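You operate a simulated robot arm through the tools that you are given. There is no shell and no other tool.

You are at the controls of a simulated robot arm. One attempt, no reset.

## Task
Put the small red ring on P1, the yellow one on P2, and screw the black knob tight into P1.

The check looks at the end state, three seconds after you hand in, the way a careful person would. Anything else that was tipped, shoved, dropped, spilled or broken makes it a failure.

## Robot
A 6-joint arm with a two-finger parallel gripper, fixed in place. Base frame: the origin is at the foot of the arm, x ahead of it, y to its left, z up; the work surface is at about z = 0. Lengths are in mm, angles in rad, forces in N, time in s.
With the tool pointing down near the work surface it reaches from about 160 to 420 mm from the base axis. Its first joint turns from -1.152 to 1.152 rad. Payload 1.57 kg.
The tool frame sits at the grasp point between the pads (the TCP): z along the fingers, y along the line on which they close. The tips reach 30 mm beyond it. Largest opening 80 mm; finger width 17, thickness 12; the body of the gripper, 40 by 82 mm, starts 80 mm behind the TCP.
Orientation is that of the tool frame in the base frame, as a unit quaternion [w, x, y, z]. With the fingers straight down and closing along the base's y, the tool's x points along the base's -x, its y along +y and its z along -z.

## Interface
- The arm moves only by the tool servo_tool. Its argument "motion" is a list of rows, each an object of numbers (a shift or turn left out is 0, a gripper value left out holds the last): "hand": the finger opening in mm, from 0 to 80; "tx", "ty", "tz": the shift along the tool's x, y, z in mm; "wx", "wy", "wz": the turn, a rotation vector about the tool's x, y, z in rad. In form: [{"hand": .., "tx": .., "ty": .., "tz": .., "wx": .., "wy": .., "wz": ..}, ...]. A call has 1 to 20 rows; each row shifts and turns the commanded pose from where the row before left it, along the tool's axes as they then stand. A row lasts 0.2 s, in which the tool goes at most 50 mm and 0.15 rad; a call with a longer step from one row to the next is refused whole, and so is a gripper value outside its range. Where a pose cannot be reached the arm comes as near as it can. A force on the tool above 40 N (or 10 N above the force at the start of the call, whichever is more), or a blocked arm, ends the call early, and 0.2 s more pass. The fingers move at their own pace (about 153 mm/s each) and stop on an object; they squeeze with about 38 N. The grip force told is the motor's: it shows also when the fingers shut on nothing. Time passes only in rows, and 0.2 s behind the last, so rows that do not move let the fingers close. It gives the time, the measured TCP pose, the force on the tool (base axes), the opening and the grip force at its end, in the units of the frame above (readings bear some noise), with the torque about the TCP (base axes, N m) and any sound that the robot's microphone picked up.
- Cameras (640 x 400 px; columns grow to the right, rows downward): "scene" is fixed at [66.3, -339.9, 430.2]; the picture's right is [0.66, -0.75, 0.00], its down [-0.37, -0.33, -0.87] and it looks along [0.65, 0.57, -0.49] (base axes); focal length 337 px, centre (320, 200). "wrist" rides on the gripper at [72, -7, -122] in the tool frame; the picture's right is [0.09, 1.00, 0.00], its down [-0.84, 0.08, -0.54] and it looks along [-0.54, 0.05, 0.84] (tool axes); focal length 238 px, centre (320, 200). There is no depth. A picture from a camera that has moved, and an enlarged one, comes with that camera's place and axes in the base frame and with its lens.
- snapshot(camera): a new picture of that camera. No time passes.
- inspect(camera, box): a new picture of the part [left, top, right, bottom] of that camera's present view, enlarged. No time passes.
- hand_in(): hands the job in; it is judged then, once.

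Places have to be worked out from the pictures, the camera data and where the tool is seen. Open the gripper and draw the arm clear of the work before you hand the job in, unless the task says otherwise.

The tools are called by a JSON object that holds its "method" and its "body". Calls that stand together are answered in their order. servo_tool: Moves the arm, as the interface text tells. Its arguments: {"type":"object","properties":{"motion":{"type":"array","items":{"type":"object","properties":{"hand":{"type":"number"},"tx":{"type":"number"},"ty":{"type":"number"},"tz":{"type":"number"},"wx":{"type":"number"},"wy":{"type":"number"},"wz":{"type":"number"}}}}},"required":["motion"]} The other tools are called the same way: snapshot (camera) takes a picture; inspect (camera, box) takes an enlarged picture of a part of a camera's view; hand_in () hands the job in.

At the start:

```text
time: 0.0
position: [210.0, -94.3, 283.2]
orientation: [0.0, 0.001, 1.0, 0.0]
ft_force: [-0.4, -0.7, 0.4]
torque: [0.0, 0.01, 0.0]
width: 80.1
gripper_force: 0.2
```

scene: 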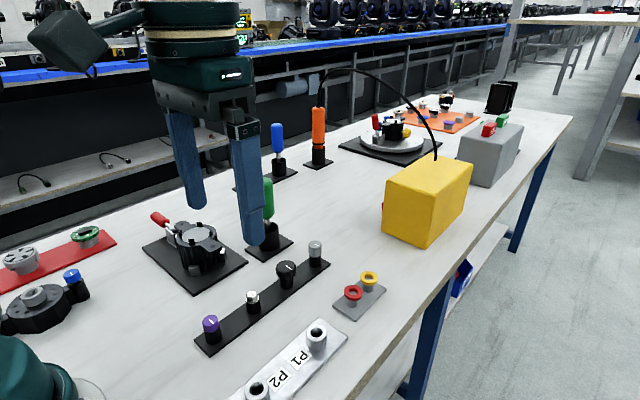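
wrist: 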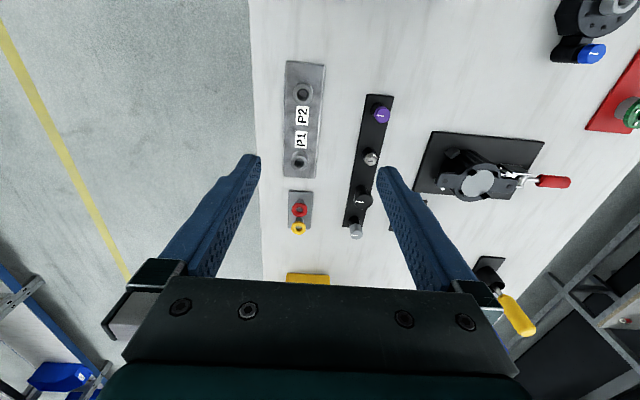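

I'll start with close-up views of the work area: the plate with P1/P2, the rings and the row of knobs.

{"method": "inspect", "body": {"camera": "scene", "box": [190, 230, 400, 400]}}

{"method": "inspect", "body": {"camera": "wrist", "box": [260, 50, 420, 250]}}

```text
2.35 times, centred on (295, 315) of scene
camera zoom: at [66.3, -339.9, 430.2], right [0.66, -0.75, 0.0], down [-0.37, -0.33, -0.87], along [0.65, 0.57, -0.49], focal length 793 px, centre (379, -71)
```

zoom: 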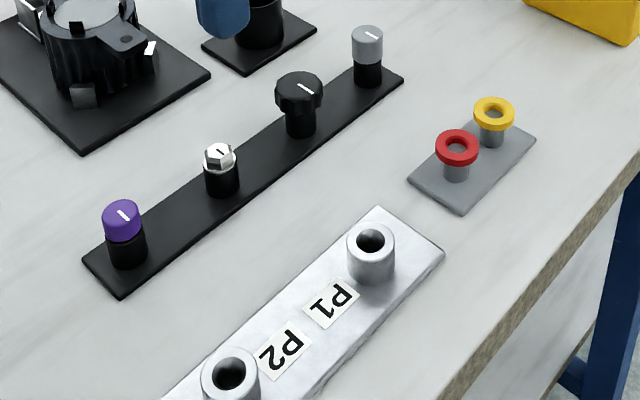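

```text
2.00 times, centred on (340, 150) of wrist
camera zoom: at [136.1, -100.9, 405.5], right [-0.09, 1.0, 0.0], down [0.84, 0.08, 0.54], along [0.54, 0.05, -0.84], focal length 477 px, centre (280, 300)
```

zoom: 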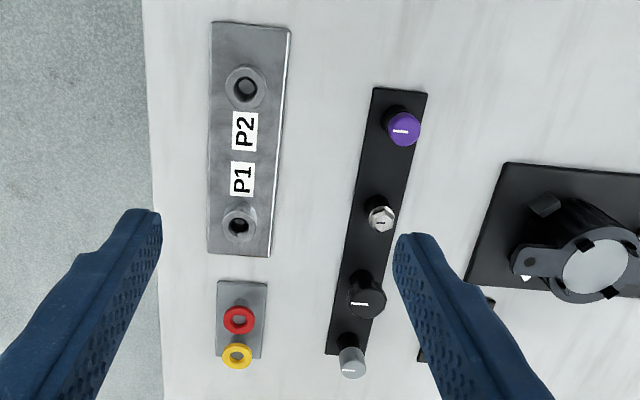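

From the two views I place P1 near (305,-122,28), P2 near (197,-122,28), red ring near (405,-116,25), yellow ring near (453,-115,25) and the black knob's top near (364,0,40). I'll move over the ring/P1 area at a safe height to measure these more closely.

{"method": "servo_tool", "body": {"motion": [{"hand": 80, "tx": -20, "ty": -3, "tz": 15}, {"tx": -20, "ty": -3, "tz": 15}, {"tx": -20, "ty": -3, "tz": 20}, {"tx": -20, "ty": -3, "tz": 20}, {"tx": -20, "ty": -3, "tz": 20}, {"tz": 0}]}}

{"method": "snapshot", "body": {"camera": "wrist"}}

{"method": "snapshot", "body": {"camera": "scene"}}

```text
time: 1.4
position: [308.6, -108.6, 192.9]
orientation: [0.0, 0.0, 1.0, 0.0]
ft_force: [0.5, -0.4, -0.1]
torque: [-0.01, 0.01, 0.0]
width: 80.1
gripper_force: 0.2
```

```text
taken
camera wrist: at [235.3, -115.2, 315.3], right [-0.09, 1.0, 0.0], down [0.84, 0.08, 0.54], along [0.54, 0.05, -0.84], focal length 238 px, centre (320, 200)
```

wrist: 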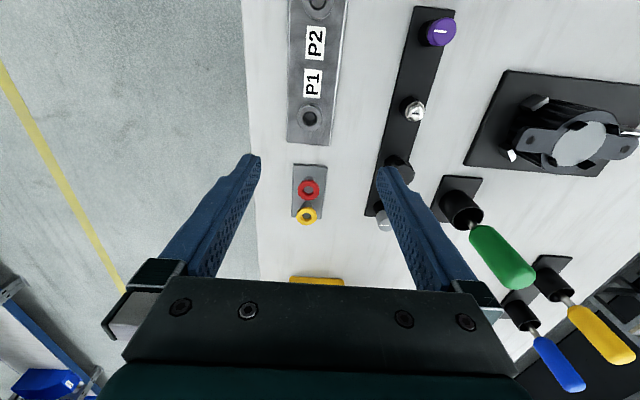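

```text
taken
```

scene: 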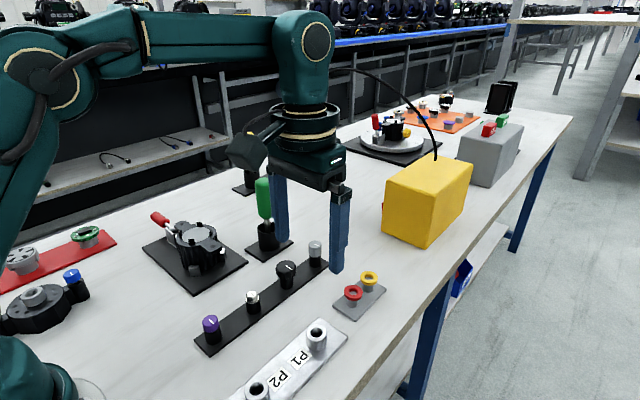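

Enlarging the rings and posts from here.

{"method": "inspect", "body": {"camera": "wrist", "box": [270, 90, 350, 140]}}

{"method": "inspect", "body": {"camera": "wrist", "box": [265, 160, 345, 230]}}

{"method": "inspect", "body": {"camera": "scene", "box": [330, 260, 400, 320]}}

{"method": "inspect", "body": {"camera": "scene", "box": [240, 235, 340, 315]}}

{"method": "inspect", "body": {"camera": "scene", "box": [230, 310, 360, 400]}}

```text
8.00 times, centred on (310, 115) of wrist
camera zoom: at [235.3, -115.2, 315.3], right [-0.09, 1.0, 0.0], down [0.84, 0.08, 0.54], along [0.54, 0.05, -0.84], focal length 1907 px, centre (400, 880)
```

zoom: 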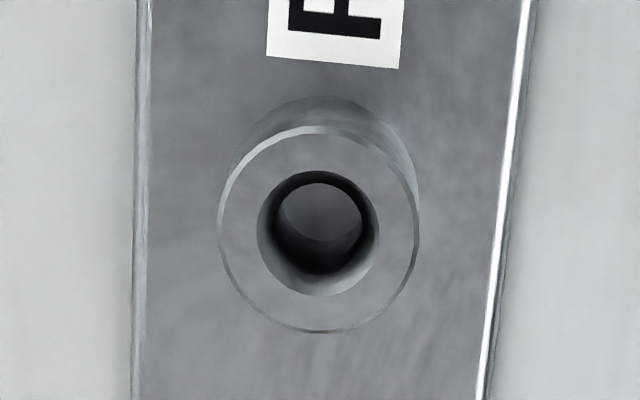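

```text
5.71 times, centred on (305, 195) of wrist
camera zoom: at [235.3, -115.2, 315.3], right [-0.09, 1.0, 0.0], down [0.84, 0.08, 0.54], along [0.54, 0.05, -0.84], focal length 1362 px, centre (406, 229)
```

zoom: 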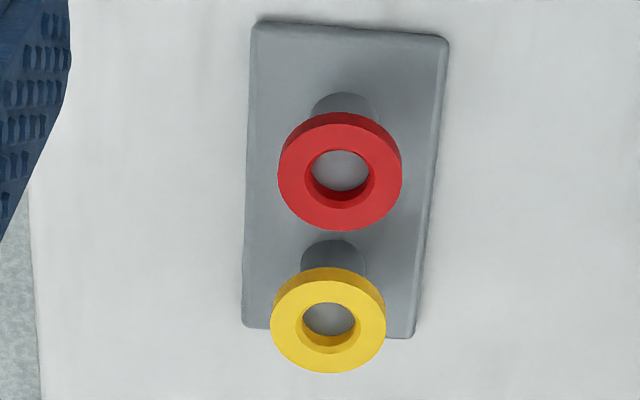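

```text
6.67 times, centred on (365, 290) of scene
camera zoom: at [66.3, -339.9, 430.2], right [0.66, -0.75, 0.0], down [-0.37, -0.33, -0.87], along [0.65, 0.57, -0.49], focal length 2247 px, centre (20, -400)
```

zoom: 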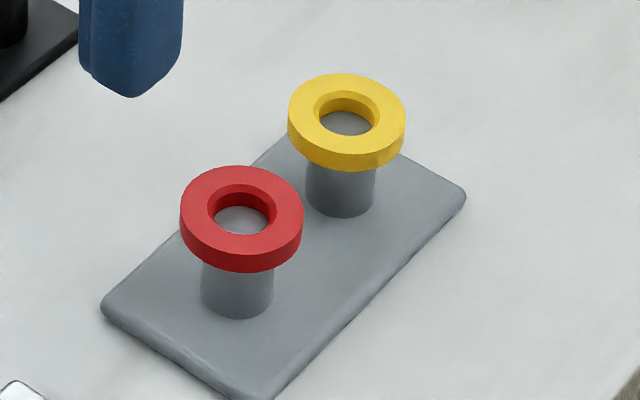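

```text
5.00 times, centred on (290, 275) of scene
camera zoom: at [66.3, -339.9, 430.2], right [0.66, -0.75, 0.0], down [-0.37, -0.33, -0.87], along [0.65, 0.57, -0.49], focal length 1685 px, centre (470, -175)
```

zoom: 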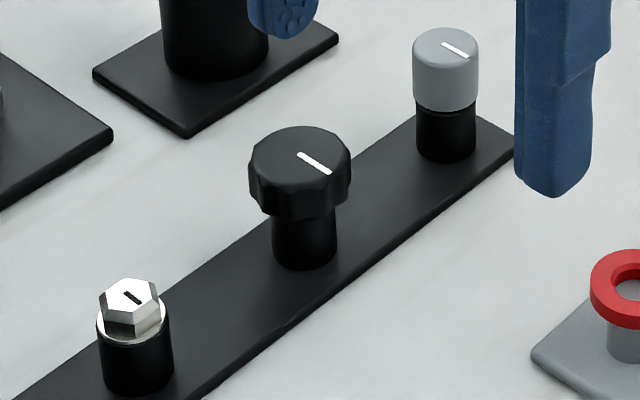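

```text
4.44 times, centred on (295, 355) of scene
camera zoom: at [66.3, -339.9, 430.2], right [0.66, -0.75, 0.0], down [-0.37, -0.33, -0.87], along [0.65, 0.57, -0.49], focal length 1498 px, centre (431, -489)
```

zoom: 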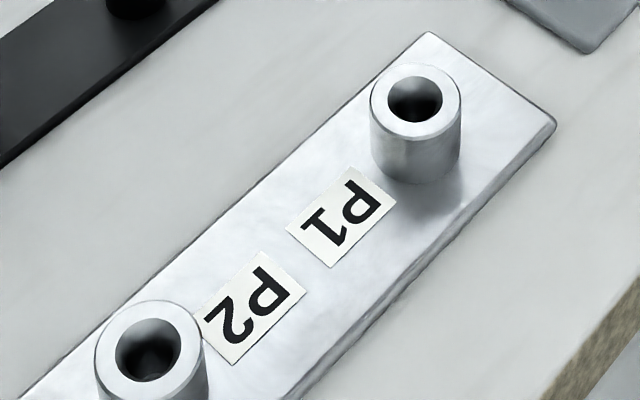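

Measurements so far: boss and rings are about 30 mm in diameter. P1 is near (308,-121,26.5), P2 near (198,-121), the red ring's top near (406,-115,28) and the yellow near (452,-115,28). I'll come closer above the red ring to refine.

{"method": "servo_tool", "body": {"motion": [{"tx": -22, "ty": -1.5, "tz": 20}, {"tx": -22, "ty": -1.5, "tz": 20}, {"tx": -22, "ty": -1.5, "tz": 20}, {"tx": -22, "ty": -1.5, "tz": 20}, {"tz": 10}, {}, {}]}}

{"method": "snapshot", "body": {"camera": "wrist"}}

{"method": "snapshot", "body": {"camera": "scene"}}

```text
time: 3.0
position: [385.3, -112.6, 101.5]
orientation: [0.001, 0.0, 1.0, 0.0]
ft_force: [-0.2, -0.1, 0.4]
torque: [0.04, -0.01, 0.0]
width: 80.1
gripper_force: 0.2
out of reach, approached as far as the arm can: row 4
```

```text
taken
camera wrist: at [313.5, -120.2, 222.9], right [-0.09, 1.0, 0.0], down [0.84, 0.08, 0.54], along [0.54, 0.05, -0.84], focal length 238 px, centre (320, 200)
```

wrist: 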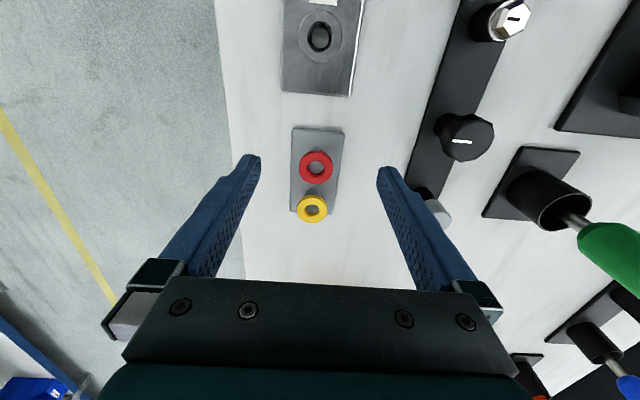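

```text
taken
```

scene: 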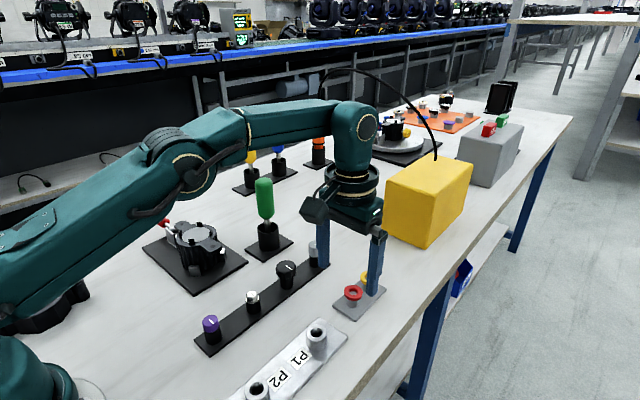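

The arm is at its radial limit here, so the far rings need an outward tilt. First I'll measure the rings from this closer view.

{"method": "inspect", "body": {"camera": "wrist", "box": [276, 120, 356, 230]}}

{"method": "inspect", "body": {"camera": "wrist", "box": [430, 90, 510, 170]}}

{"method": "inspect", "body": {"camera": "wrist", "box": [280, 0, 360, 60]}}

```text
3.64 times, centred on (316, 175) of wrist
camera zoom: at [313.5, -120.2, 222.9], right [-0.09, 1.0, 0.0], down [0.84, 0.08, 0.54], along [0.54, 0.05, -0.84], focal length 867 px, centre (334, 291)
```

zoom: 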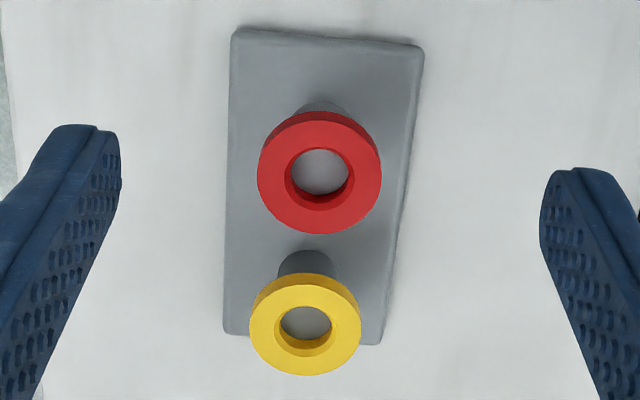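

```text
5.00 times, centred on (470, 130) of wrist
camera zoom: at [313.5, -120.2, 222.9], right [-0.09, 1.0, 0.0], down [0.84, 0.08, 0.54], along [0.54, 0.05, -0.84], focal length 1192 px, centre (-430, 550)
```

zoom: 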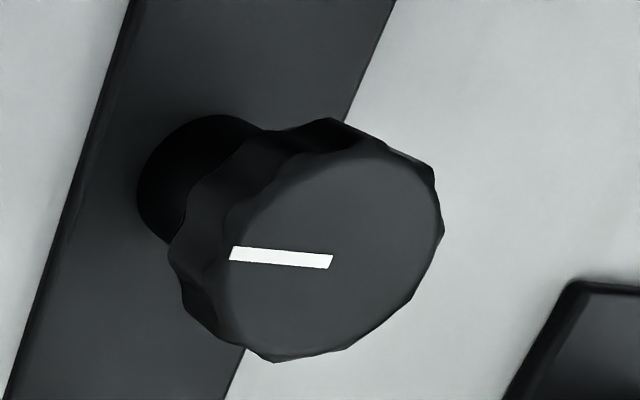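

```text
6.67 times, centred on (320, 30) of wrist
camera zoom: at [313.5, -120.2, 222.9], right [-0.09, 1.0, 0.0], down [0.84, 0.08, 0.54], along [0.54, 0.05, -0.84], focal length 1589 px, centre (320, 1333)
```

zoom: 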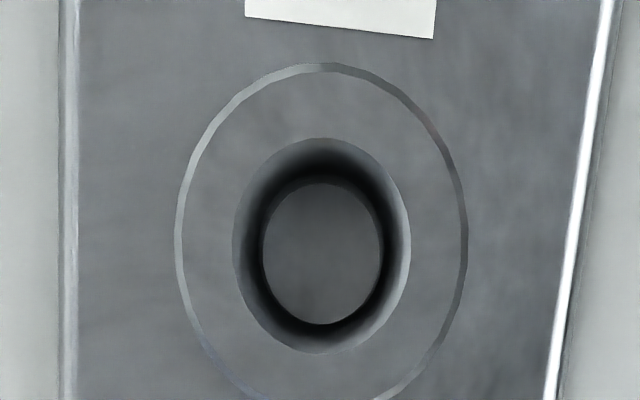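

Refined: red ring top (406,-115.6,28), yellow (452,-115.7,28), P1 (308.2,-120.7,26.5). I'll back off a little, tilt the fingers outward by 0.3 rad and read the pose.

{"method": "servo_tool", "body": {"motion": [{"tx": 15, "tz": -15}, {"wy": -0.1}, {"wy": -0.1}, {"wy": -0.1}, {}, {}]}}

```text
time: 4.4
position: [371.0, -112.5, 115.0]
orientation: [0.15, 0.0, 0.989, 0.0]
ft_force: [-0.8, 0.3, 0.6]
torque: [-0.02, 0.01, 0.01]
width: 80.3
gripper_force: 0.0
```

The commanded pose tracks the reached one, and the tilt works. For the red ring 0.2 rad should be enough; I'll go above it at TCP (400,-115.6,90).

{"method": "servo_tool", "body": {"motion": [{"wy": 0.1}, {"tx": -11.7, "ty": -1.5, "tz": 15.1}, {"tx": -11.7, "ty": -1.6, "tz": 15.1}, {}, {}]}}

{"method": "snapshot", "body": {"camera": "wrist"}}

```text
time: 5.6
position: [400.1, -115.9, 91.0]
orientation: [0.101, 0.001, 0.995, 0.0]
ft_force: [-0.5, -0.7, -0.3]
torque: [0.0, -0.01, 0.02]
width: 79.9
gripper_force: 0.1
```

```text
taken
camera wrist: at [304.5, -122.6, 196.1], right [-0.09, 1.0, -0.02], down [0.71, 0.08, 0.7], along [0.7, 0.05, -0.72], focal length 238 px, centre (320, 200)
```

wrist: 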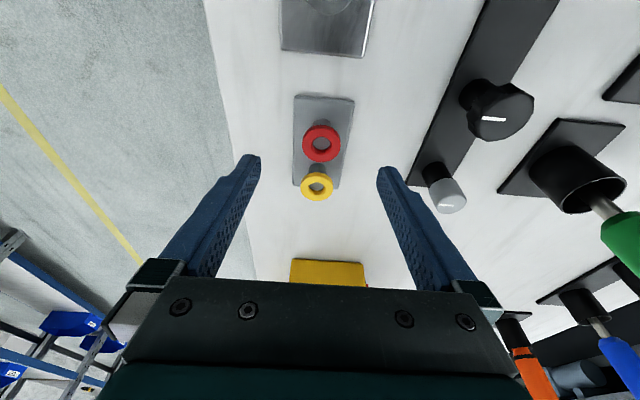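

Above the red ring with the fingers straddling it. I'll descend partway (tips to about z 33, above the ring) and check alignment.

{"method": "servo_tool", "body": {"motion": [{"tx": 2.8, "tz": 13.7}, {"tx": 2.6, "tz": 12.7}, {}, {}]}}

{"method": "inspect", "body": {"camera": "wrist", "box": [230, 100, 410, 240]}}

{"method": "inspect", "body": {"camera": "scene", "box": [310, 220, 430, 330]}}

```text
time: 6.6
position: [399.6, -114.2, 62.0]
orientation: [0.1, 0.0, 0.995, 0.0]
ft_force: [0.7, 0.1, -0.6]
torque: [0.03, -0.01, 0.0]
width: 80.3
gripper_force: 0.1
```

```text
2.86 times, centred on (320, 170) of wrist
camera zoom: at [304.0, -121.7, 168.0], right [-0.09, 1.0, -0.02], down [0.71, 0.08, 0.7], along [0.7, 0.05, -0.72], focal length 681 px, centre (320, 286)
```

zoom: 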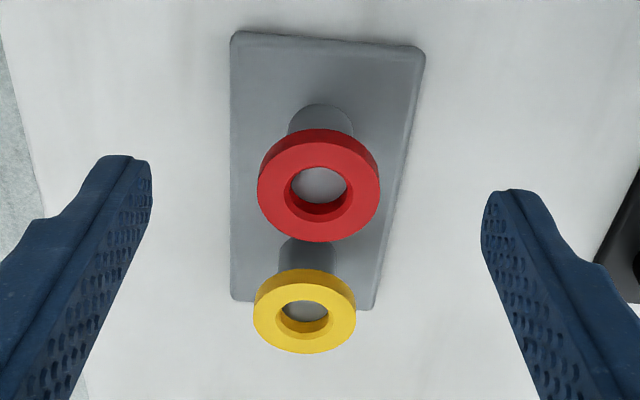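

```text
3.64 times, centred on (370, 275) of scene
camera zoom: at [66.3, -339.9, 430.2], right [0.66, -0.75, 0.0], down [-0.37, -0.33, -0.87], along [0.65, 0.57, -0.49], focal length 1226 px, centre (138, -73)
```

zoom: 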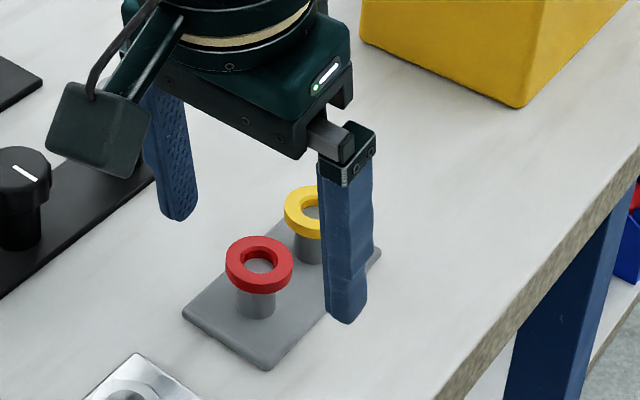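

Ring measures at (406.3,-115.5) with the fingers well centred. I'll lower 11 mm with a small correction and close on the ring.

{"method": "servo_tool", "body": {"motion": [{"tx": 0.5, "ty": -0.4, "tz": 5.5}, {"tx": 0.5, "ty": -0.4, "tz": 5.5}, {"hand": 40}, {"hand": 40}, {"hand": 34}, {"hand": 34}]}}

{"method": "inspect", "body": {"camera": "wrist", "box": [230, 100, 410, 240]}}

{"method": "inspect", "body": {"camera": "scene", "box": [310, 220, 430, 330]}}

```text
time: 8.0
position: [401.3, -114.9, 52.4]
orientation: [0.101, 0.0, 0.995, 0.0]
ft_force: [0.3, -0.2, 0.3]
torque: [-0.05, 0.0, -0.01]
width: 34.0
gripper_force: 0.1
```

```text
2.86 times, centred on (320, 170) of wrist
camera zoom: at [306.0, -122.8, 157.6], right [-0.09, 1.0, -0.02], down [0.71, 0.08, 0.7], along [0.7, 0.05, -0.72], focal length 681 px, centre (320, 286)
```

zoom: 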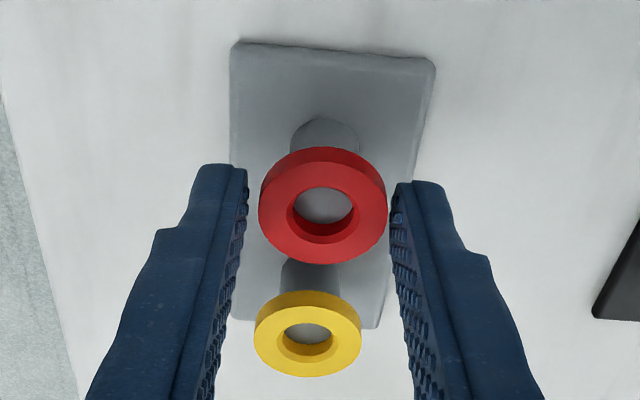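

```text
3.64 times, centred on (370, 275) of scene
camera zoom: at [66.3, -339.9, 430.2], right [0.66, -0.75, 0.0], down [-0.37, -0.33, -0.87], along [0.65, 0.57, -0.49], focal length 1226 px, centre (138, -73)
```

zoom: 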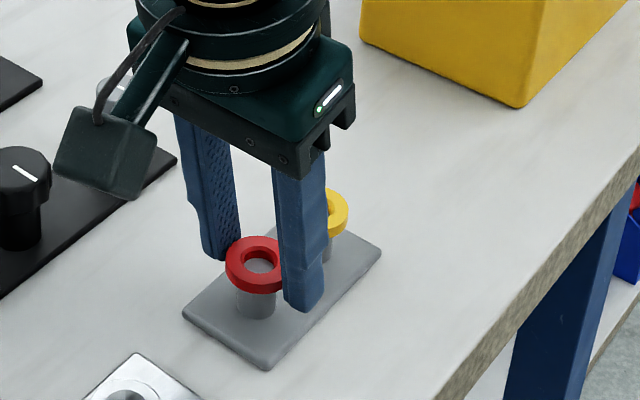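

The fingers flank the ring evenly with about 2 mm each side. Closing now.

{"method": "servo_tool", "body": {"motion": [{"hand": 30}, {"hand": 26}, {"hand": 26}, {"hand": 26}]}}

{"method": "inspect", "body": {"camera": "wrist", "box": [230, 100, 410, 240]}}

```text
time: 9.0
position: [401.2, -114.5, 51.4]
orientation: [0.101, 0.0, 0.995, 0.0]
ft_force: [-0.1, 0.2, 0.8]
torque: [0.0, 0.01, 0.04]
width: 27.3
gripper_force: 1.1
```

```text
2.86 times, centred on (320, 170) of wrist
camera zoom: at [306.0, -122.8, 157.6], right [-0.09, 1.0, -0.02], down [0.71, 0.08, 0.7], along [0.7, 0.05, -0.72], focal length 681 px, centre (320, 286)
```

zoom: 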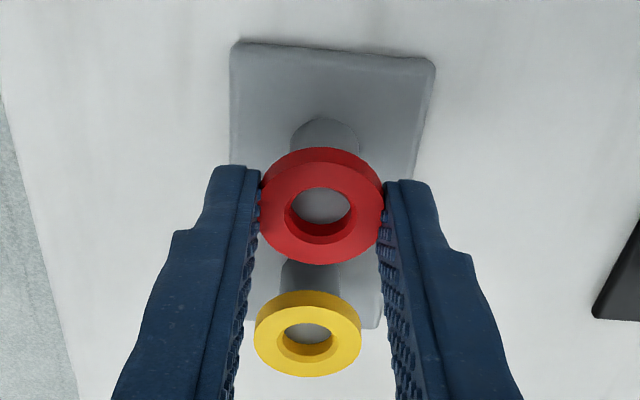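

Ring is contacted at 27.3 mm. I'll squeeze fully and lift slightly to test the grip.

{"method": "servo_tool", "body": {"motion": [{"hand": 0}, {"hand": 0}, {"tx": -1, "tz": -4.9}, {"tx": -2, "tz": -9.8}, {"tx": -2, "tz": -9.8}, {}]}}

{"method": "inspect", "body": {"camera": "wrist", "box": [230, 100, 410, 240]}}

{"method": "inspect", "body": {"camera": "scene", "box": [310, 220, 430, 330]}}

```text
time: 10.4
position: [402.3, -115.6, 77.8]
orientation: [0.1, 0.001, 0.995, 0.0]
ft_force: [0.9, -0.9, 0.3]
torque: [-0.02, -0.01, -0.02]
width: 26.3
gripper_force: 37.0
```

```text
2.86 times, centred on (320, 170) of wrist
camera zoom: at [305.2, -123.1, 182.8], right [-0.09, 1.0, -0.02], down [0.71, 0.08, 0.7], along [0.7, 0.05, -0.72], focal length 681 px, centre (320, 286)
```

zoom: 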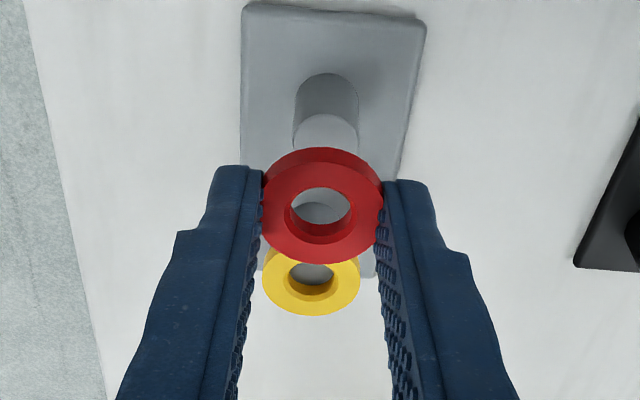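

```text
3.64 times, centred on (370, 275) of scene
camera zoom: at [66.3, -339.9, 430.2], right [0.66, -0.75, 0.0], down [-0.37, -0.33, -0.87], along [0.65, 0.57, -0.49], focal length 1226 px, centre (138, -73)
```

zoom: 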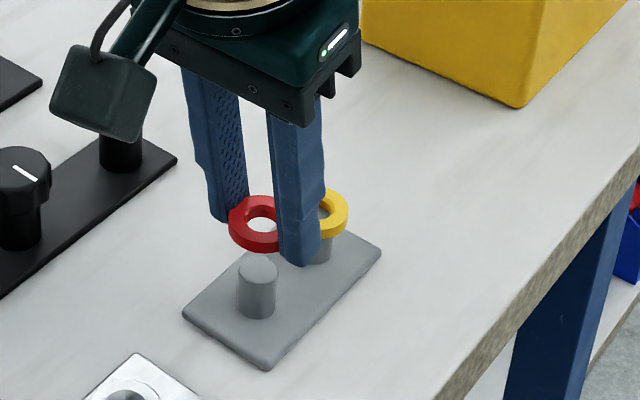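

Red ring is held level; its centre sits 6 mm ahead of the TCP with its top 24 mm below. I'll carry it to hover over P1.

{"method": "servo_tool", "body": {"motion": [{"tx": 18.8, "ty": -0.9, "tz": -5.95}, {"tx": 18.8, "ty": -0.9, "tz": -5.95}, {"tx": 18.8, "ty": -0.9, "tz": -5.95}, {"tx": 18.8, "ty": -0.9, "tz": -5.95}, {"tx": 18.7, "ty": -0.9, "tz": -5.9}, {}, {}]}}

{"method": "inspect", "body": {"camera": "wrist", "box": [230, 80, 410, 220]}}

{"method": "inspect", "body": {"camera": "scene", "box": [260, 270, 380, 370]}}

```text
time: 12.0
position: [304.2, -120.3, 87.9]
orientation: [0.101, 0.0, 0.995, 0.0]
ft_force: [-0.3, 0.8, -0.2]
torque: [-0.01, -0.02, -0.01]
width: 26.6
gripper_force: 37.5
```

```text
2.86 times, centred on (320, 150) of wrist
camera zoom: at [207.9, -127.1, 193.2], right [-0.09, 1.0, -0.02], down [0.71, 0.08, 0.7], along [0.7, 0.05, -0.72], focal length 681 px, centre (320, 343)
```

zoom: 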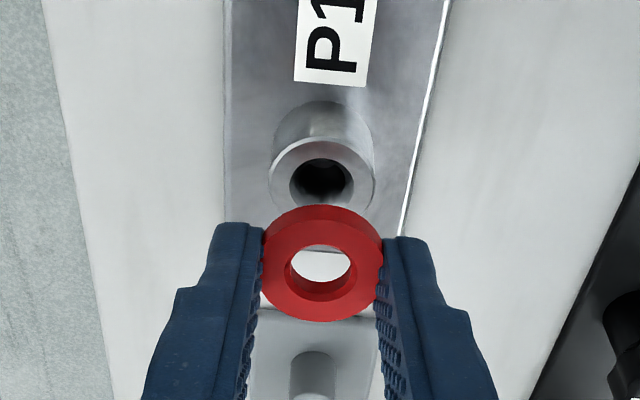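

```text
4.00 times, centred on (320, 320) of scene
camera zoom: at [66.3, -339.9, 430.2], right [0.66, -0.75, 0.0], down [-0.37, -0.33, -0.87], along [0.65, 0.57, -0.49], focal length 1348 px, centre (320, -280)
```

zoom: 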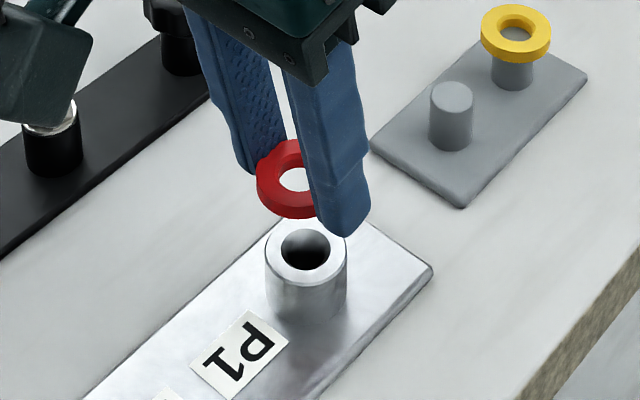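

P1 re-measured at (307.6,-120.7); ring centre now at about (308.8,-120.1). I'll correct by about 1 mm and lower to just above the boss.

{"method": "servo_tool", "body": {"motion": [{"tx": 2.3, "ty": -0.2, "tz": 9.1}, {"tx": 2.2, "ty": -0.2, "tz": 9.1}, {"tx": 2.2, "ty": -0.2, "tz": 9.0}, {}, {}]}}

{"method": "inspect", "body": {"camera": "wrist", "box": [250, 100, 390, 200]}}

{"method": "inspect", "body": {"camera": "scene", "box": [280, 290, 360, 360]}}

```text
time: 13.2
position: [302.5, -122.2, 61.0]
orientation: [0.102, 0.0, 0.995, 0.0]
ft_force: [-0.5, 0.2, -0.4]
torque: [0.02, -0.03, 0.03]
width: 26.4
gripper_force: 37.7
```

```text
4.00 times, centred on (320, 150) of wrist
camera zoom: at [206.5, -128.7, 165.7], right [-0.09, 1.0, -0.02], down [0.71, 0.08, 0.7], along [0.7, 0.05, -0.72], focal length 953 px, centre (320, 400)
```

zoom: 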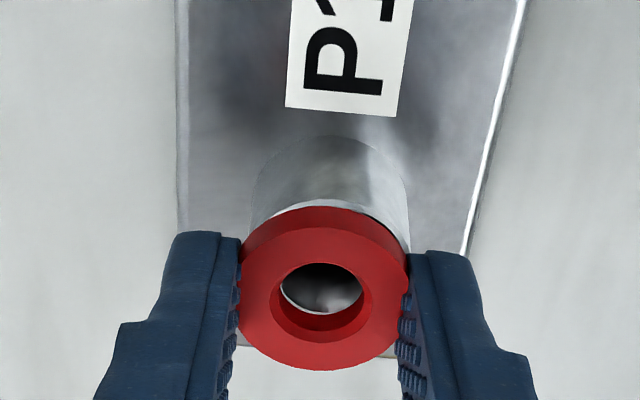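

```text
5.71 times, centred on (320, 325) of scene
camera zoom: at [66.3, -339.9, 430.2], right [0.66, -0.75, 0.0], down [-0.37, -0.33, -0.87], along [0.65, 0.57, -0.49], focal length 1926 px, centre (320, -514)
```

zoom: 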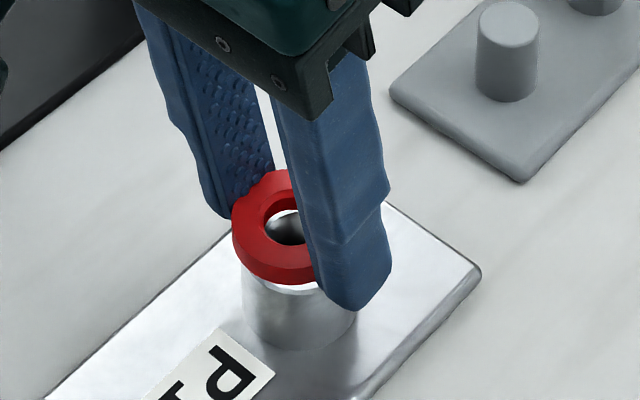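

The two views differ slightly on alignment, so I'll enlarge both before lowering.

{"method": "inspect", "body": {"camera": "scene", "box": [300, 310, 344, 340]}}

{"method": "inspect", "body": {"camera": "wrist", "box": [290, 125, 350, 200]}}

```text
13.33 times, centred on (322, 325) of scene
camera zoom: at [66.3, -339.9, 430.2], right [0.66, -0.75, 0.0], down [-0.37, -0.33, -0.87], along [0.65, 0.57, -0.49], focal length 4494 px, centre (293, -1467)
```

zoom: 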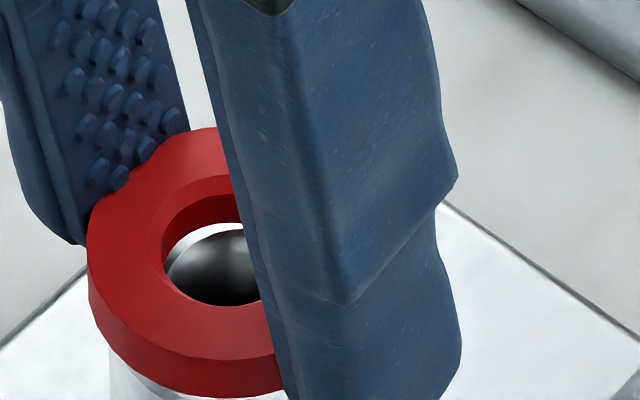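

```text
5.33 times, centred on (320, 162) of wrist
camera zoom: at [206.5, -128.7, 165.7], right [-0.09, 1.0, -0.02], down [0.71, 0.08, 0.7], along [0.7, 0.05, -0.72], focal length 1271 px, centre (320, 400)
```

zoom: 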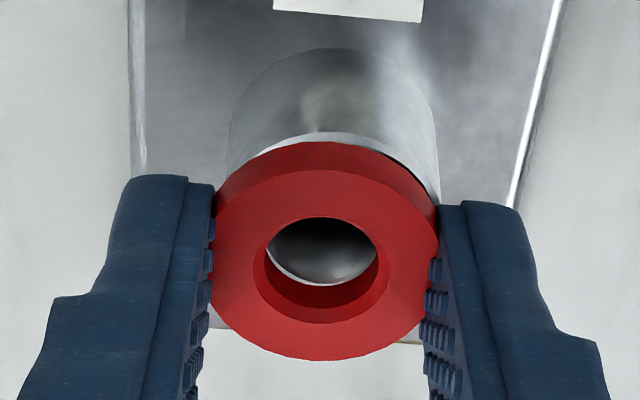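

Proper triangulation shows the ring's top is about 20 mm below the TCP (not 24), so it is still about 4 mm short in x and 1 mm off in y, roughly 6 mm above the boss. I'll correct and lower 3 mm.

{"method": "servo_tool", "body": {"motion": [{"tx": -4.0, "ty": 0.9, "tz": 0.8}, {"tx": 0.6, "tz": 2.9}, {}, {}]}}

{"method": "inspect", "body": {"camera": "scene", "box": [295, 305, 351, 345]}}

{"method": "inspect", "body": {"camera": "wrist", "box": [280, 120, 360, 180]}}

```text
time: 13.8
position: [306.8, -120.8, 60.0]
orientation: [0.1, 0.0, 0.995, 0.0]
ft_force: [-1.4, 1.0, 4.8]
torque: [0.07, 0.08, 0.09]
width: 26.2
gripper_force: 37.0
stopped in row 3: the force on the tool passed its limit at 46 N (the readings are from after the stop); the commanded pose is now the measured one
```

```text
10.00 times, centred on (323, 325) of scene
camera zoom: at [66.3, -339.9, 430.2], right [0.66, -0.75, 0.0], down [-0.37, -0.33, -0.87], along [0.65, 0.57, -0.49], focal length 3371 px, centre (290, -1050)
```

zoom: 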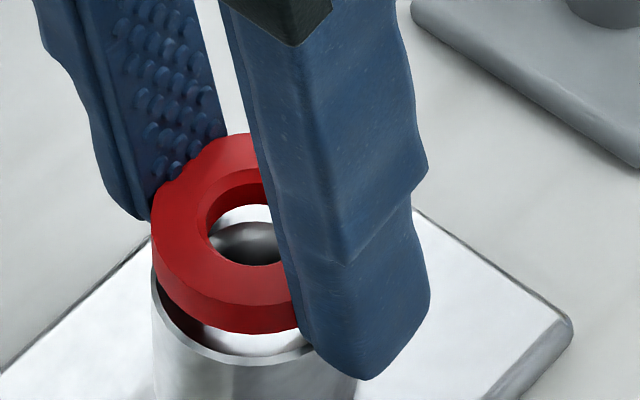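

```text
6.67 times, centred on (320, 150) of wrist
camera zoom: at [210.5, -128.1, 164.5], right [-0.09, 1.0, -0.02], down [0.71, 0.08, 0.7], along [0.7, 0.05, -0.72], focal length 1589 px, centre (320, 533)
```

zoom: 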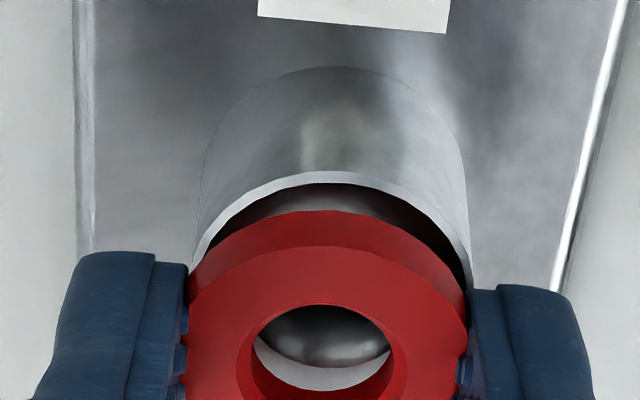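

The force limit tripped because the fingertips, which reach about 6 mm below the ring, touched the boss rim before the ring landed. I'll lift, carry the ring back to its own post, and re-grip it higher so that only the ring touches the boss.

{"method": "servo_tool", "body": {"motion": [{"tx": -1.0, "tz": -5.0}, {"tx": -2, "tz": -9.8}, {"tx": -2.4, "tz": -12}, {"tx": -18.72, "ty": 1.06, "tz": 3.8}, {"tx": -18.72, "ty": 1.06, "tz": 3.8}, {"tx": -18.72, "ty": 1.06, "tz": 3.8}, {"tx": -18.72, "ty": 1.06, "tz": 3.8}, {"tx": -18.72, "ty": 1.06, "tz": 3.8}, {}, {}]}}

{"method": "inspect", "body": {"camera": "wrist", "box": [230, 80, 410, 220]}}

{"method": "inspect", "body": {"camera": "scene", "box": [320, 240, 400, 320]}}

{"method": "inspect", "body": {"camera": "scene", "box": [230, 310, 360, 400]}}

```text
time: 16.1
position: [400.7, -116.1, 86.9]
orientation: [0.1, 0.0, 0.995, 0.0]
ft_force: [0.5, 0.3, -0.1]
torque: [0.01, 0.02, 0.01]
width: 26.5
gripper_force: 37.5
```

```text
2.86 times, centred on (320, 150) of wrist
camera zoom: at [305.4, -122.0, 192.4], right [-0.09, 1.0, -0.02], down [0.71, 0.08, 0.7], along [0.7, 0.05, -0.72], focal length 681 px, centre (320, 343)
```

zoom: 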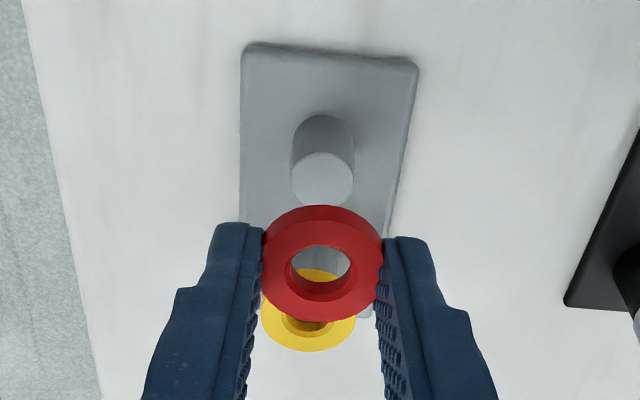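

```text
5.00 times, centred on (360, 280) of scene
camera zoom: at [66.3, -339.9, 430.2], right [0.66, -0.75, 0.0], down [-0.37, -0.33, -0.87], along [0.65, 0.57, -0.49], focal length 1685 px, centre (120, -200)
```

zoom: 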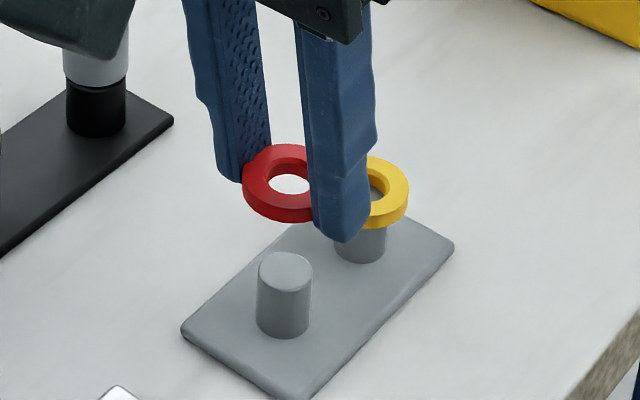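

```text
4.44 times, centred on (295, 355) of scene
camera zoom: at [66.3, -339.9, 430.2], right [0.66, -0.75, 0.0], down [-0.37, -0.33, -0.87], along [0.65, 0.57, -0.49], focal length 1498 px, centre (431, -489)
```

zoom: 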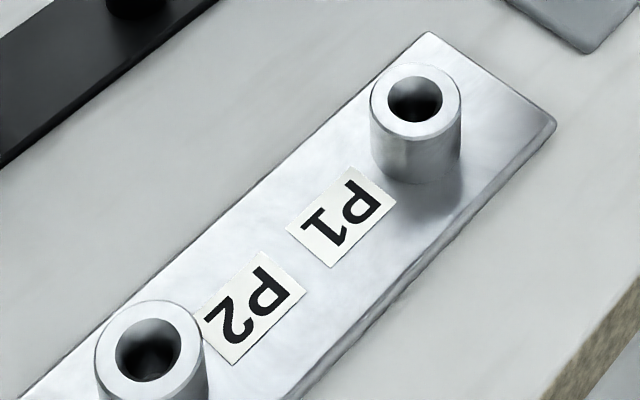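

P1 is undisturbed. The holder post's top triangulates to (404.4,-115.3,25.6), so I'll lower the ring back to its original pick pose and release it.

{"method": "servo_tool", "body": {"motion": [{"tx": 1.3, "ty": -0.3, "tz": 10}, {"tx": 1.8, "ty": -0.3, "tz": 10}, {"tx": 1.8, "ty": -0.2, "tz": 9.8}, {"tx": 0.6, "tz": 2.9}, {}, {}]}}

{"method": "inspect", "body": {"camera": "wrist", "box": [230, 100, 410, 240]}}

{"method": "inspect", "body": {"camera": "scene", "box": [320, 260, 390, 315]}}

```text
time: 17.4
position: [402.7, -116.1, 53.2]
orientation: [0.1, -0.001, 0.995, 0.0]
ft_force: [-0.5, -0.3, -0.3]
torque: [0.0, -0.01, -0.01]
width: 26.0
gripper_force: 37.2
```

```text
2.86 times, centred on (320, 170) of wrist
camera zoom: at [306.4, -123.8, 158.8], right [-0.09, 1.0, -0.02], down [0.71, 0.08, 0.7], along [0.7, 0.05, -0.72], focal length 681 px, centre (320, 286)
```

zoom: 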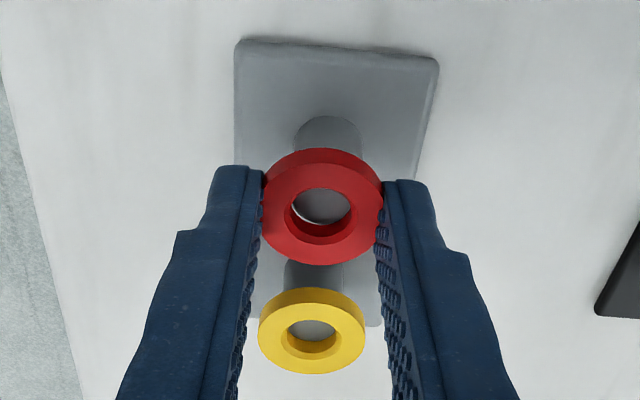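

```text
7.27 times, centred on (355, 288) of scene
camera zoom: at [66.3, -339.9, 430.2], right [0.66, -0.75, 0.0], down [-0.37, -0.33, -0.87], along [0.65, 0.57, -0.49], focal length 2451 px, centre (66, -436)
```

zoom: 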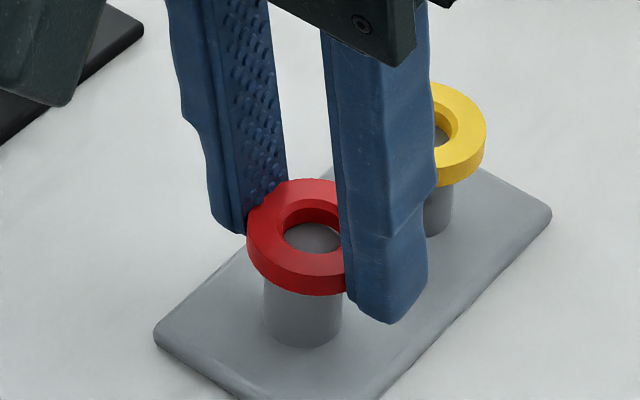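

Ring is about 1 mm above the post, about 1 mm off in y. I'll correct, lower onto it and release.

{"method": "servo_tool", "body": {"motion": [{"ty": 1.2}, {"tx": 0.24, "tz": 1.2}, {}, {"hand": 32}, {"hand": 36}, {"hand": 40}]}}

{"method": "inspect", "body": {"camera": "wrist", "box": [230, 100, 410, 240]}}

{"method": "inspect", "body": {"camera": "scene", "box": [320, 260, 390, 315]}}

```text
time: 18.9
position: [403.0, -114.9, 52.6]
orientation: [0.1, 0.0, 0.995, 0.0]
ft_force: [-0.1, 0.6, -0.3]
torque: [0.02, 0.01, 0.02]
width: 39.9
gripper_force: 0.1
```

```text
2.86 times, centred on (320, 170) of wrist
camera zoom: at [307.4, -122.7, 157.7], right [-0.09, 1.0, -0.02], down [0.71, 0.08, 0.7], along [0.7, 0.05, -0.72], focal length 681 px, centre (320, 286)
```

zoom: 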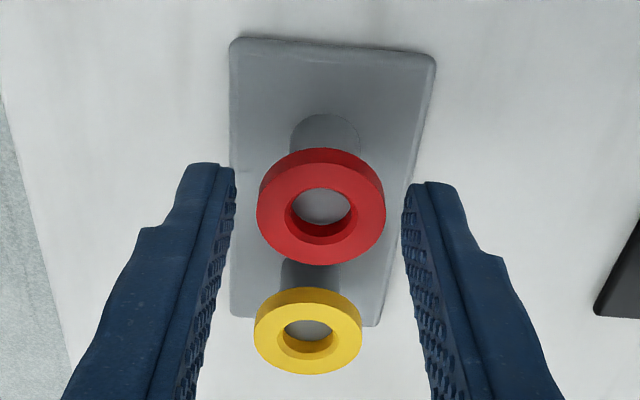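

```text
7.27 times, centred on (355, 288) of scene
camera zoom: at [66.3, -339.9, 430.2], right [0.66, -0.75, 0.0], down [-0.37, -0.33, -0.87], along [0.65, 0.57, -0.49], focal length 2451 px, centre (66, -436)
```

zoom: 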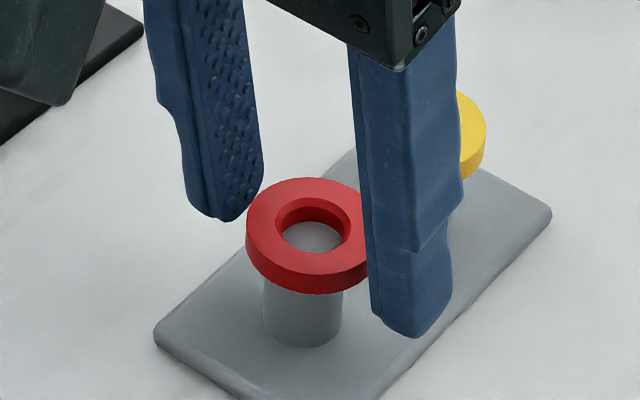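

The ring is back on its post. I'll raise 5 mm so that only the fingertips bear on the ring's side, re-centre 2 mm in x, and re-grip.

{"method": "servo_tool", "body": {"motion": [{"tx": 0.97, "tz": -5.3}, {"hand": 34}, {"hand": 30}, {"hand": 26}, {"hand": 26}, {"hand": 0}, {"hand": 0}]}}

{"method": "inspect", "body": {"camera": "wrist", "box": [250, 100, 390, 200]}}

{"method": "inspect", "body": {"camera": "scene", "box": [320, 260, 390, 315]}}

```text
time: 20.4
position: [400.6, -115.5, 57.4]
orientation: [0.1, 0.0, 0.995, 0.0]
ft_force: [0.1, -0.2, 0.2]
torque: [0.01, 0.0, -0.02]
width: 25.9
gripper_force: 37.4
```

```text
4.00 times, centred on (320, 150) of wrist
camera zoom: at [304.9, -122.2, 162.7], right [-0.09, 1.0, -0.02], down [0.71, 0.08, 0.7], along [0.7, 0.05, -0.72], focal length 953 px, centre (320, 400)
```

zoom: 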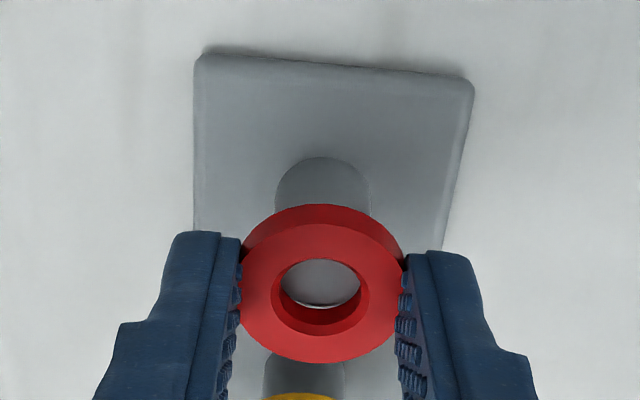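

```text
7.27 times, centred on (355, 288) of scene
camera zoom: at [66.3, -339.9, 430.2], right [0.66, -0.75, 0.0], down [-0.37, -0.33, -0.87], along [0.65, 0.57, -0.49], focal length 2451 px, centre (66, -436)
```

zoom: 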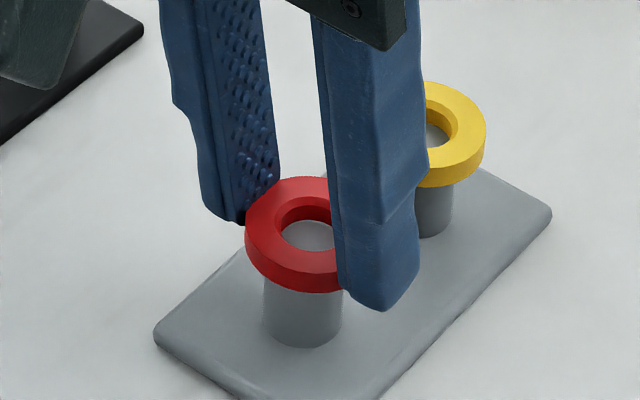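

Gripped at the fingertips with the ring level. Lifting and carrying to about 8 mm above P1.

{"method": "servo_tool", "body": {"motion": [{"tx": -1.0, "tz": -5.0}, {"tx": -2.2, "tz": -10.8}, {"tx": -2.2, "tz": -10.7}, {"tx": 19.06, "ty": -1.12, "tz": -3.86}, {"tx": 19.06, "ty": -1.12, "tz": -3.86}, {"tx": 19.06, "ty": -1.12, "tz": -3.86}, {"tx": 19.06, "ty": -1.12, "tz": -3.86}, {"tx": 19.06, "ty": -1.12, "tz": -3.86}, {"tx": 1.7, "tz": 8.6}, {"tx": 1.8, "tz": 8.7}, {}, {}, {}]}}

{"method": "inspect", "body": {"camera": "scene", "box": [295, 305, 351, 345]}}

{"method": "inspect", "body": {"camera": "wrist", "box": [270, 110, 370, 190]}}

```text
time: 23.2
position: [303.7, -121.1, 66.9]
orientation: [0.1, 0.0, 0.995, 0.0]
ft_force: [-0.2, -0.2, -0.1]
torque: [0.0, 0.02, 0.03]
width: 26.4
gripper_force: 37.3
```

```text
10.00 times, centred on (323, 325) of scene
camera zoom: at [66.3, -339.9, 430.2], right [0.66, -0.75, 0.0], down [-0.37, -0.33, -0.87], along [0.65, 0.57, -0.49], focal length 3371 px, centre (290, -1050)
```

zoom: 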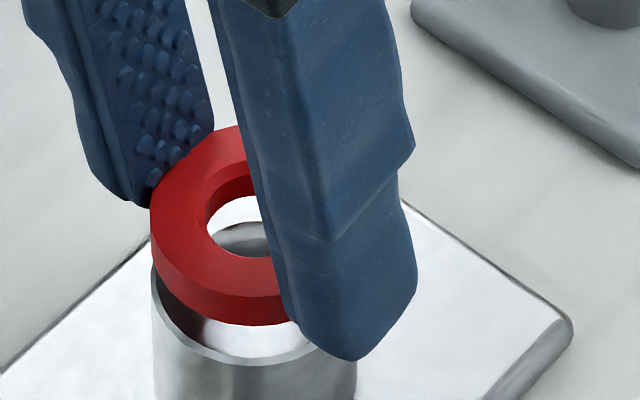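

```text
5.00 times, centred on (320, 150) of wrist
camera zoom: at [207.3, -128.3, 171.7], right [-0.09, 1.0, -0.02], down [0.71, 0.08, 0.7], along [0.7, 0.05, -0.72], focal length 1192 px, centre (320, 450)
```

zoom: 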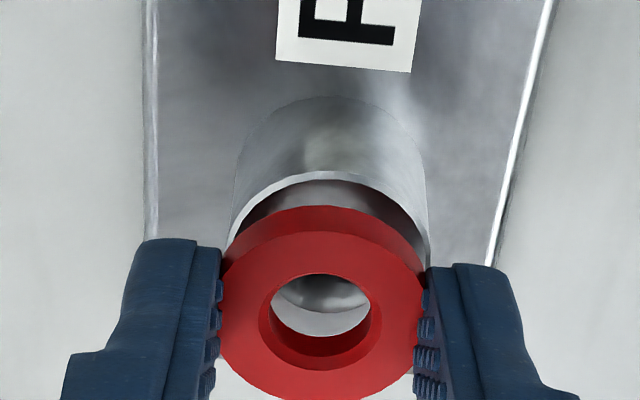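

Gap is about 7.5 mm and lateral error is about 1 mm. I'll correct by (0.9, 0.5) and lower 6 mm.

{"method": "servo_tool", "body": {"motion": [{"tx": -0.9, "ty": 0.5, "tz": 0.2}, {"tx": 0.6, "tz": 3}, {"tx": 0.6, "tz": 2.9}, {}, {}]}}

{"method": "inspect", "body": {"camera": "scene", "box": [295, 305, 351, 345]}}

{"method": "inspect", "body": {"camera": "wrist", "box": [270, 110, 370, 190]}}

```text
time: 24.4
position: [303.7, -119.6, 60.5]
orientation: [0.101, 0.0, 0.995, 0.0]
ft_force: [-0.3, 0.3, -0.2]
torque: [-0.01, 0.01, 0.02]
width: 26.3
gripper_force: 37.1
```

```text
10.00 times, centred on (323, 325) of scene
camera zoom: at [66.3, -339.9, 430.2], right [0.66, -0.75, 0.0], down [-0.37, -0.33, -0.87], along [0.65, 0.57, -0.49], focal length 3371 px, centre (290, -1050)
```

zoom: 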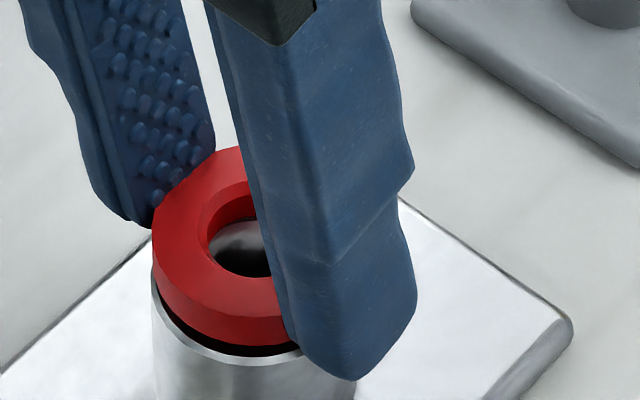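

```text
5.00 times, centred on (320, 150) of wrist
camera zoom: at [208.5, -127.3, 165.6], right [-0.09, 1.0, -0.02], down [0.71, 0.08, 0.7], along [0.7, 0.05, -0.72], focal length 1192 px, centre (320, 450)
```

zoom: 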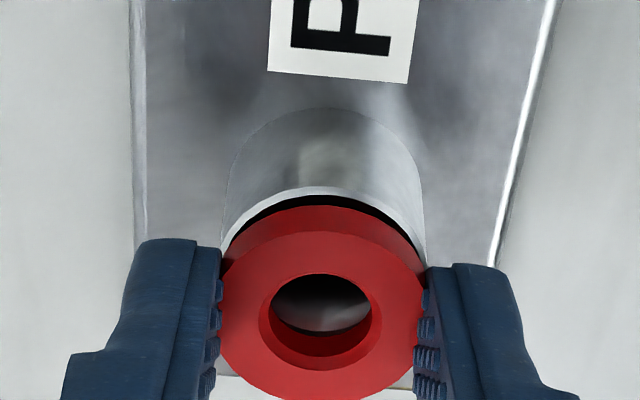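

Well aligned now with a gap of about 2–3 mm. Lowering in small steps.

{"method": "servo_tool", "body": {"motion": [{"tx": 0.3, "tz": 1.5}, {"tx": 0.1, "tz": 0.7}, {}, {}]}}

{"method": "inspect", "body": {"camera": "scene", "box": [295, 305, 351, 345]}}

{"method": "inspect", "body": {"camera": "wrist", "box": [270, 110, 370, 190]}}

```text
time: 25.5
position: [304.4, -120.8, 58.2]
orientation: [0.101, 0.001, 0.995, 0.0]
ft_force: [-2.1, 1.3, 4.0]
torque: [0.11, 0.11, 0.06]
width: 26.2
gripper_force: 37.1
stopped in row 4: the force on the tool passed its limit at 41 N (the readings are from after the stop); the commanded pose is now the measured one
```

```text
10.00 times, centred on (323, 325) of scene
camera zoom: at [66.3, -339.9, 430.2], right [0.66, -0.75, 0.0], down [-0.37, -0.33, -0.87], along [0.65, 0.57, -0.49], focal length 3371 px, centre (290, -1050)
```

zoom: 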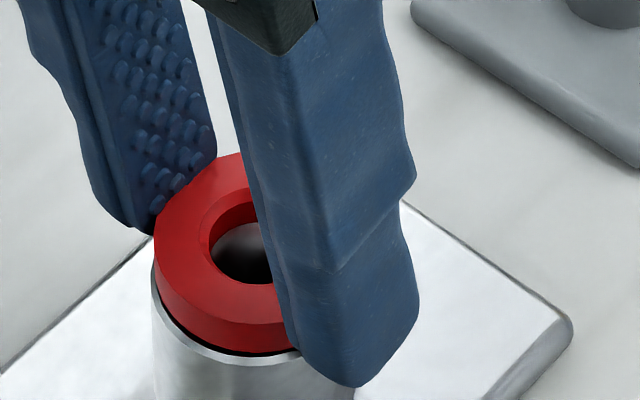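

```text
5.00 times, centred on (320, 150) of wrist
camera zoom: at [208.3, -127.6, 164.3], right [-0.09, 1.0, -0.02], down [0.71, 0.08, 0.7], along [0.7, 0.05, -0.71], focal length 1192 px, centre (320, 450)
```

zoom: 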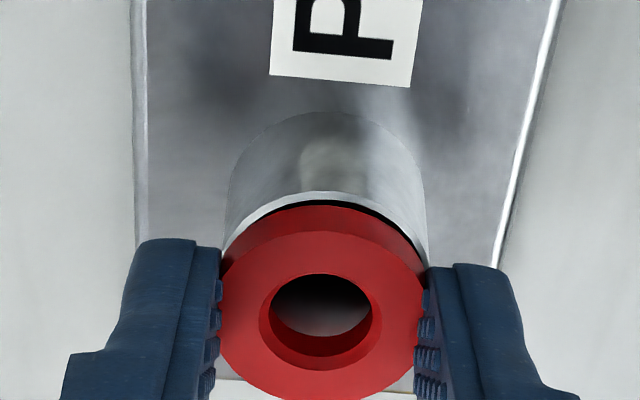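

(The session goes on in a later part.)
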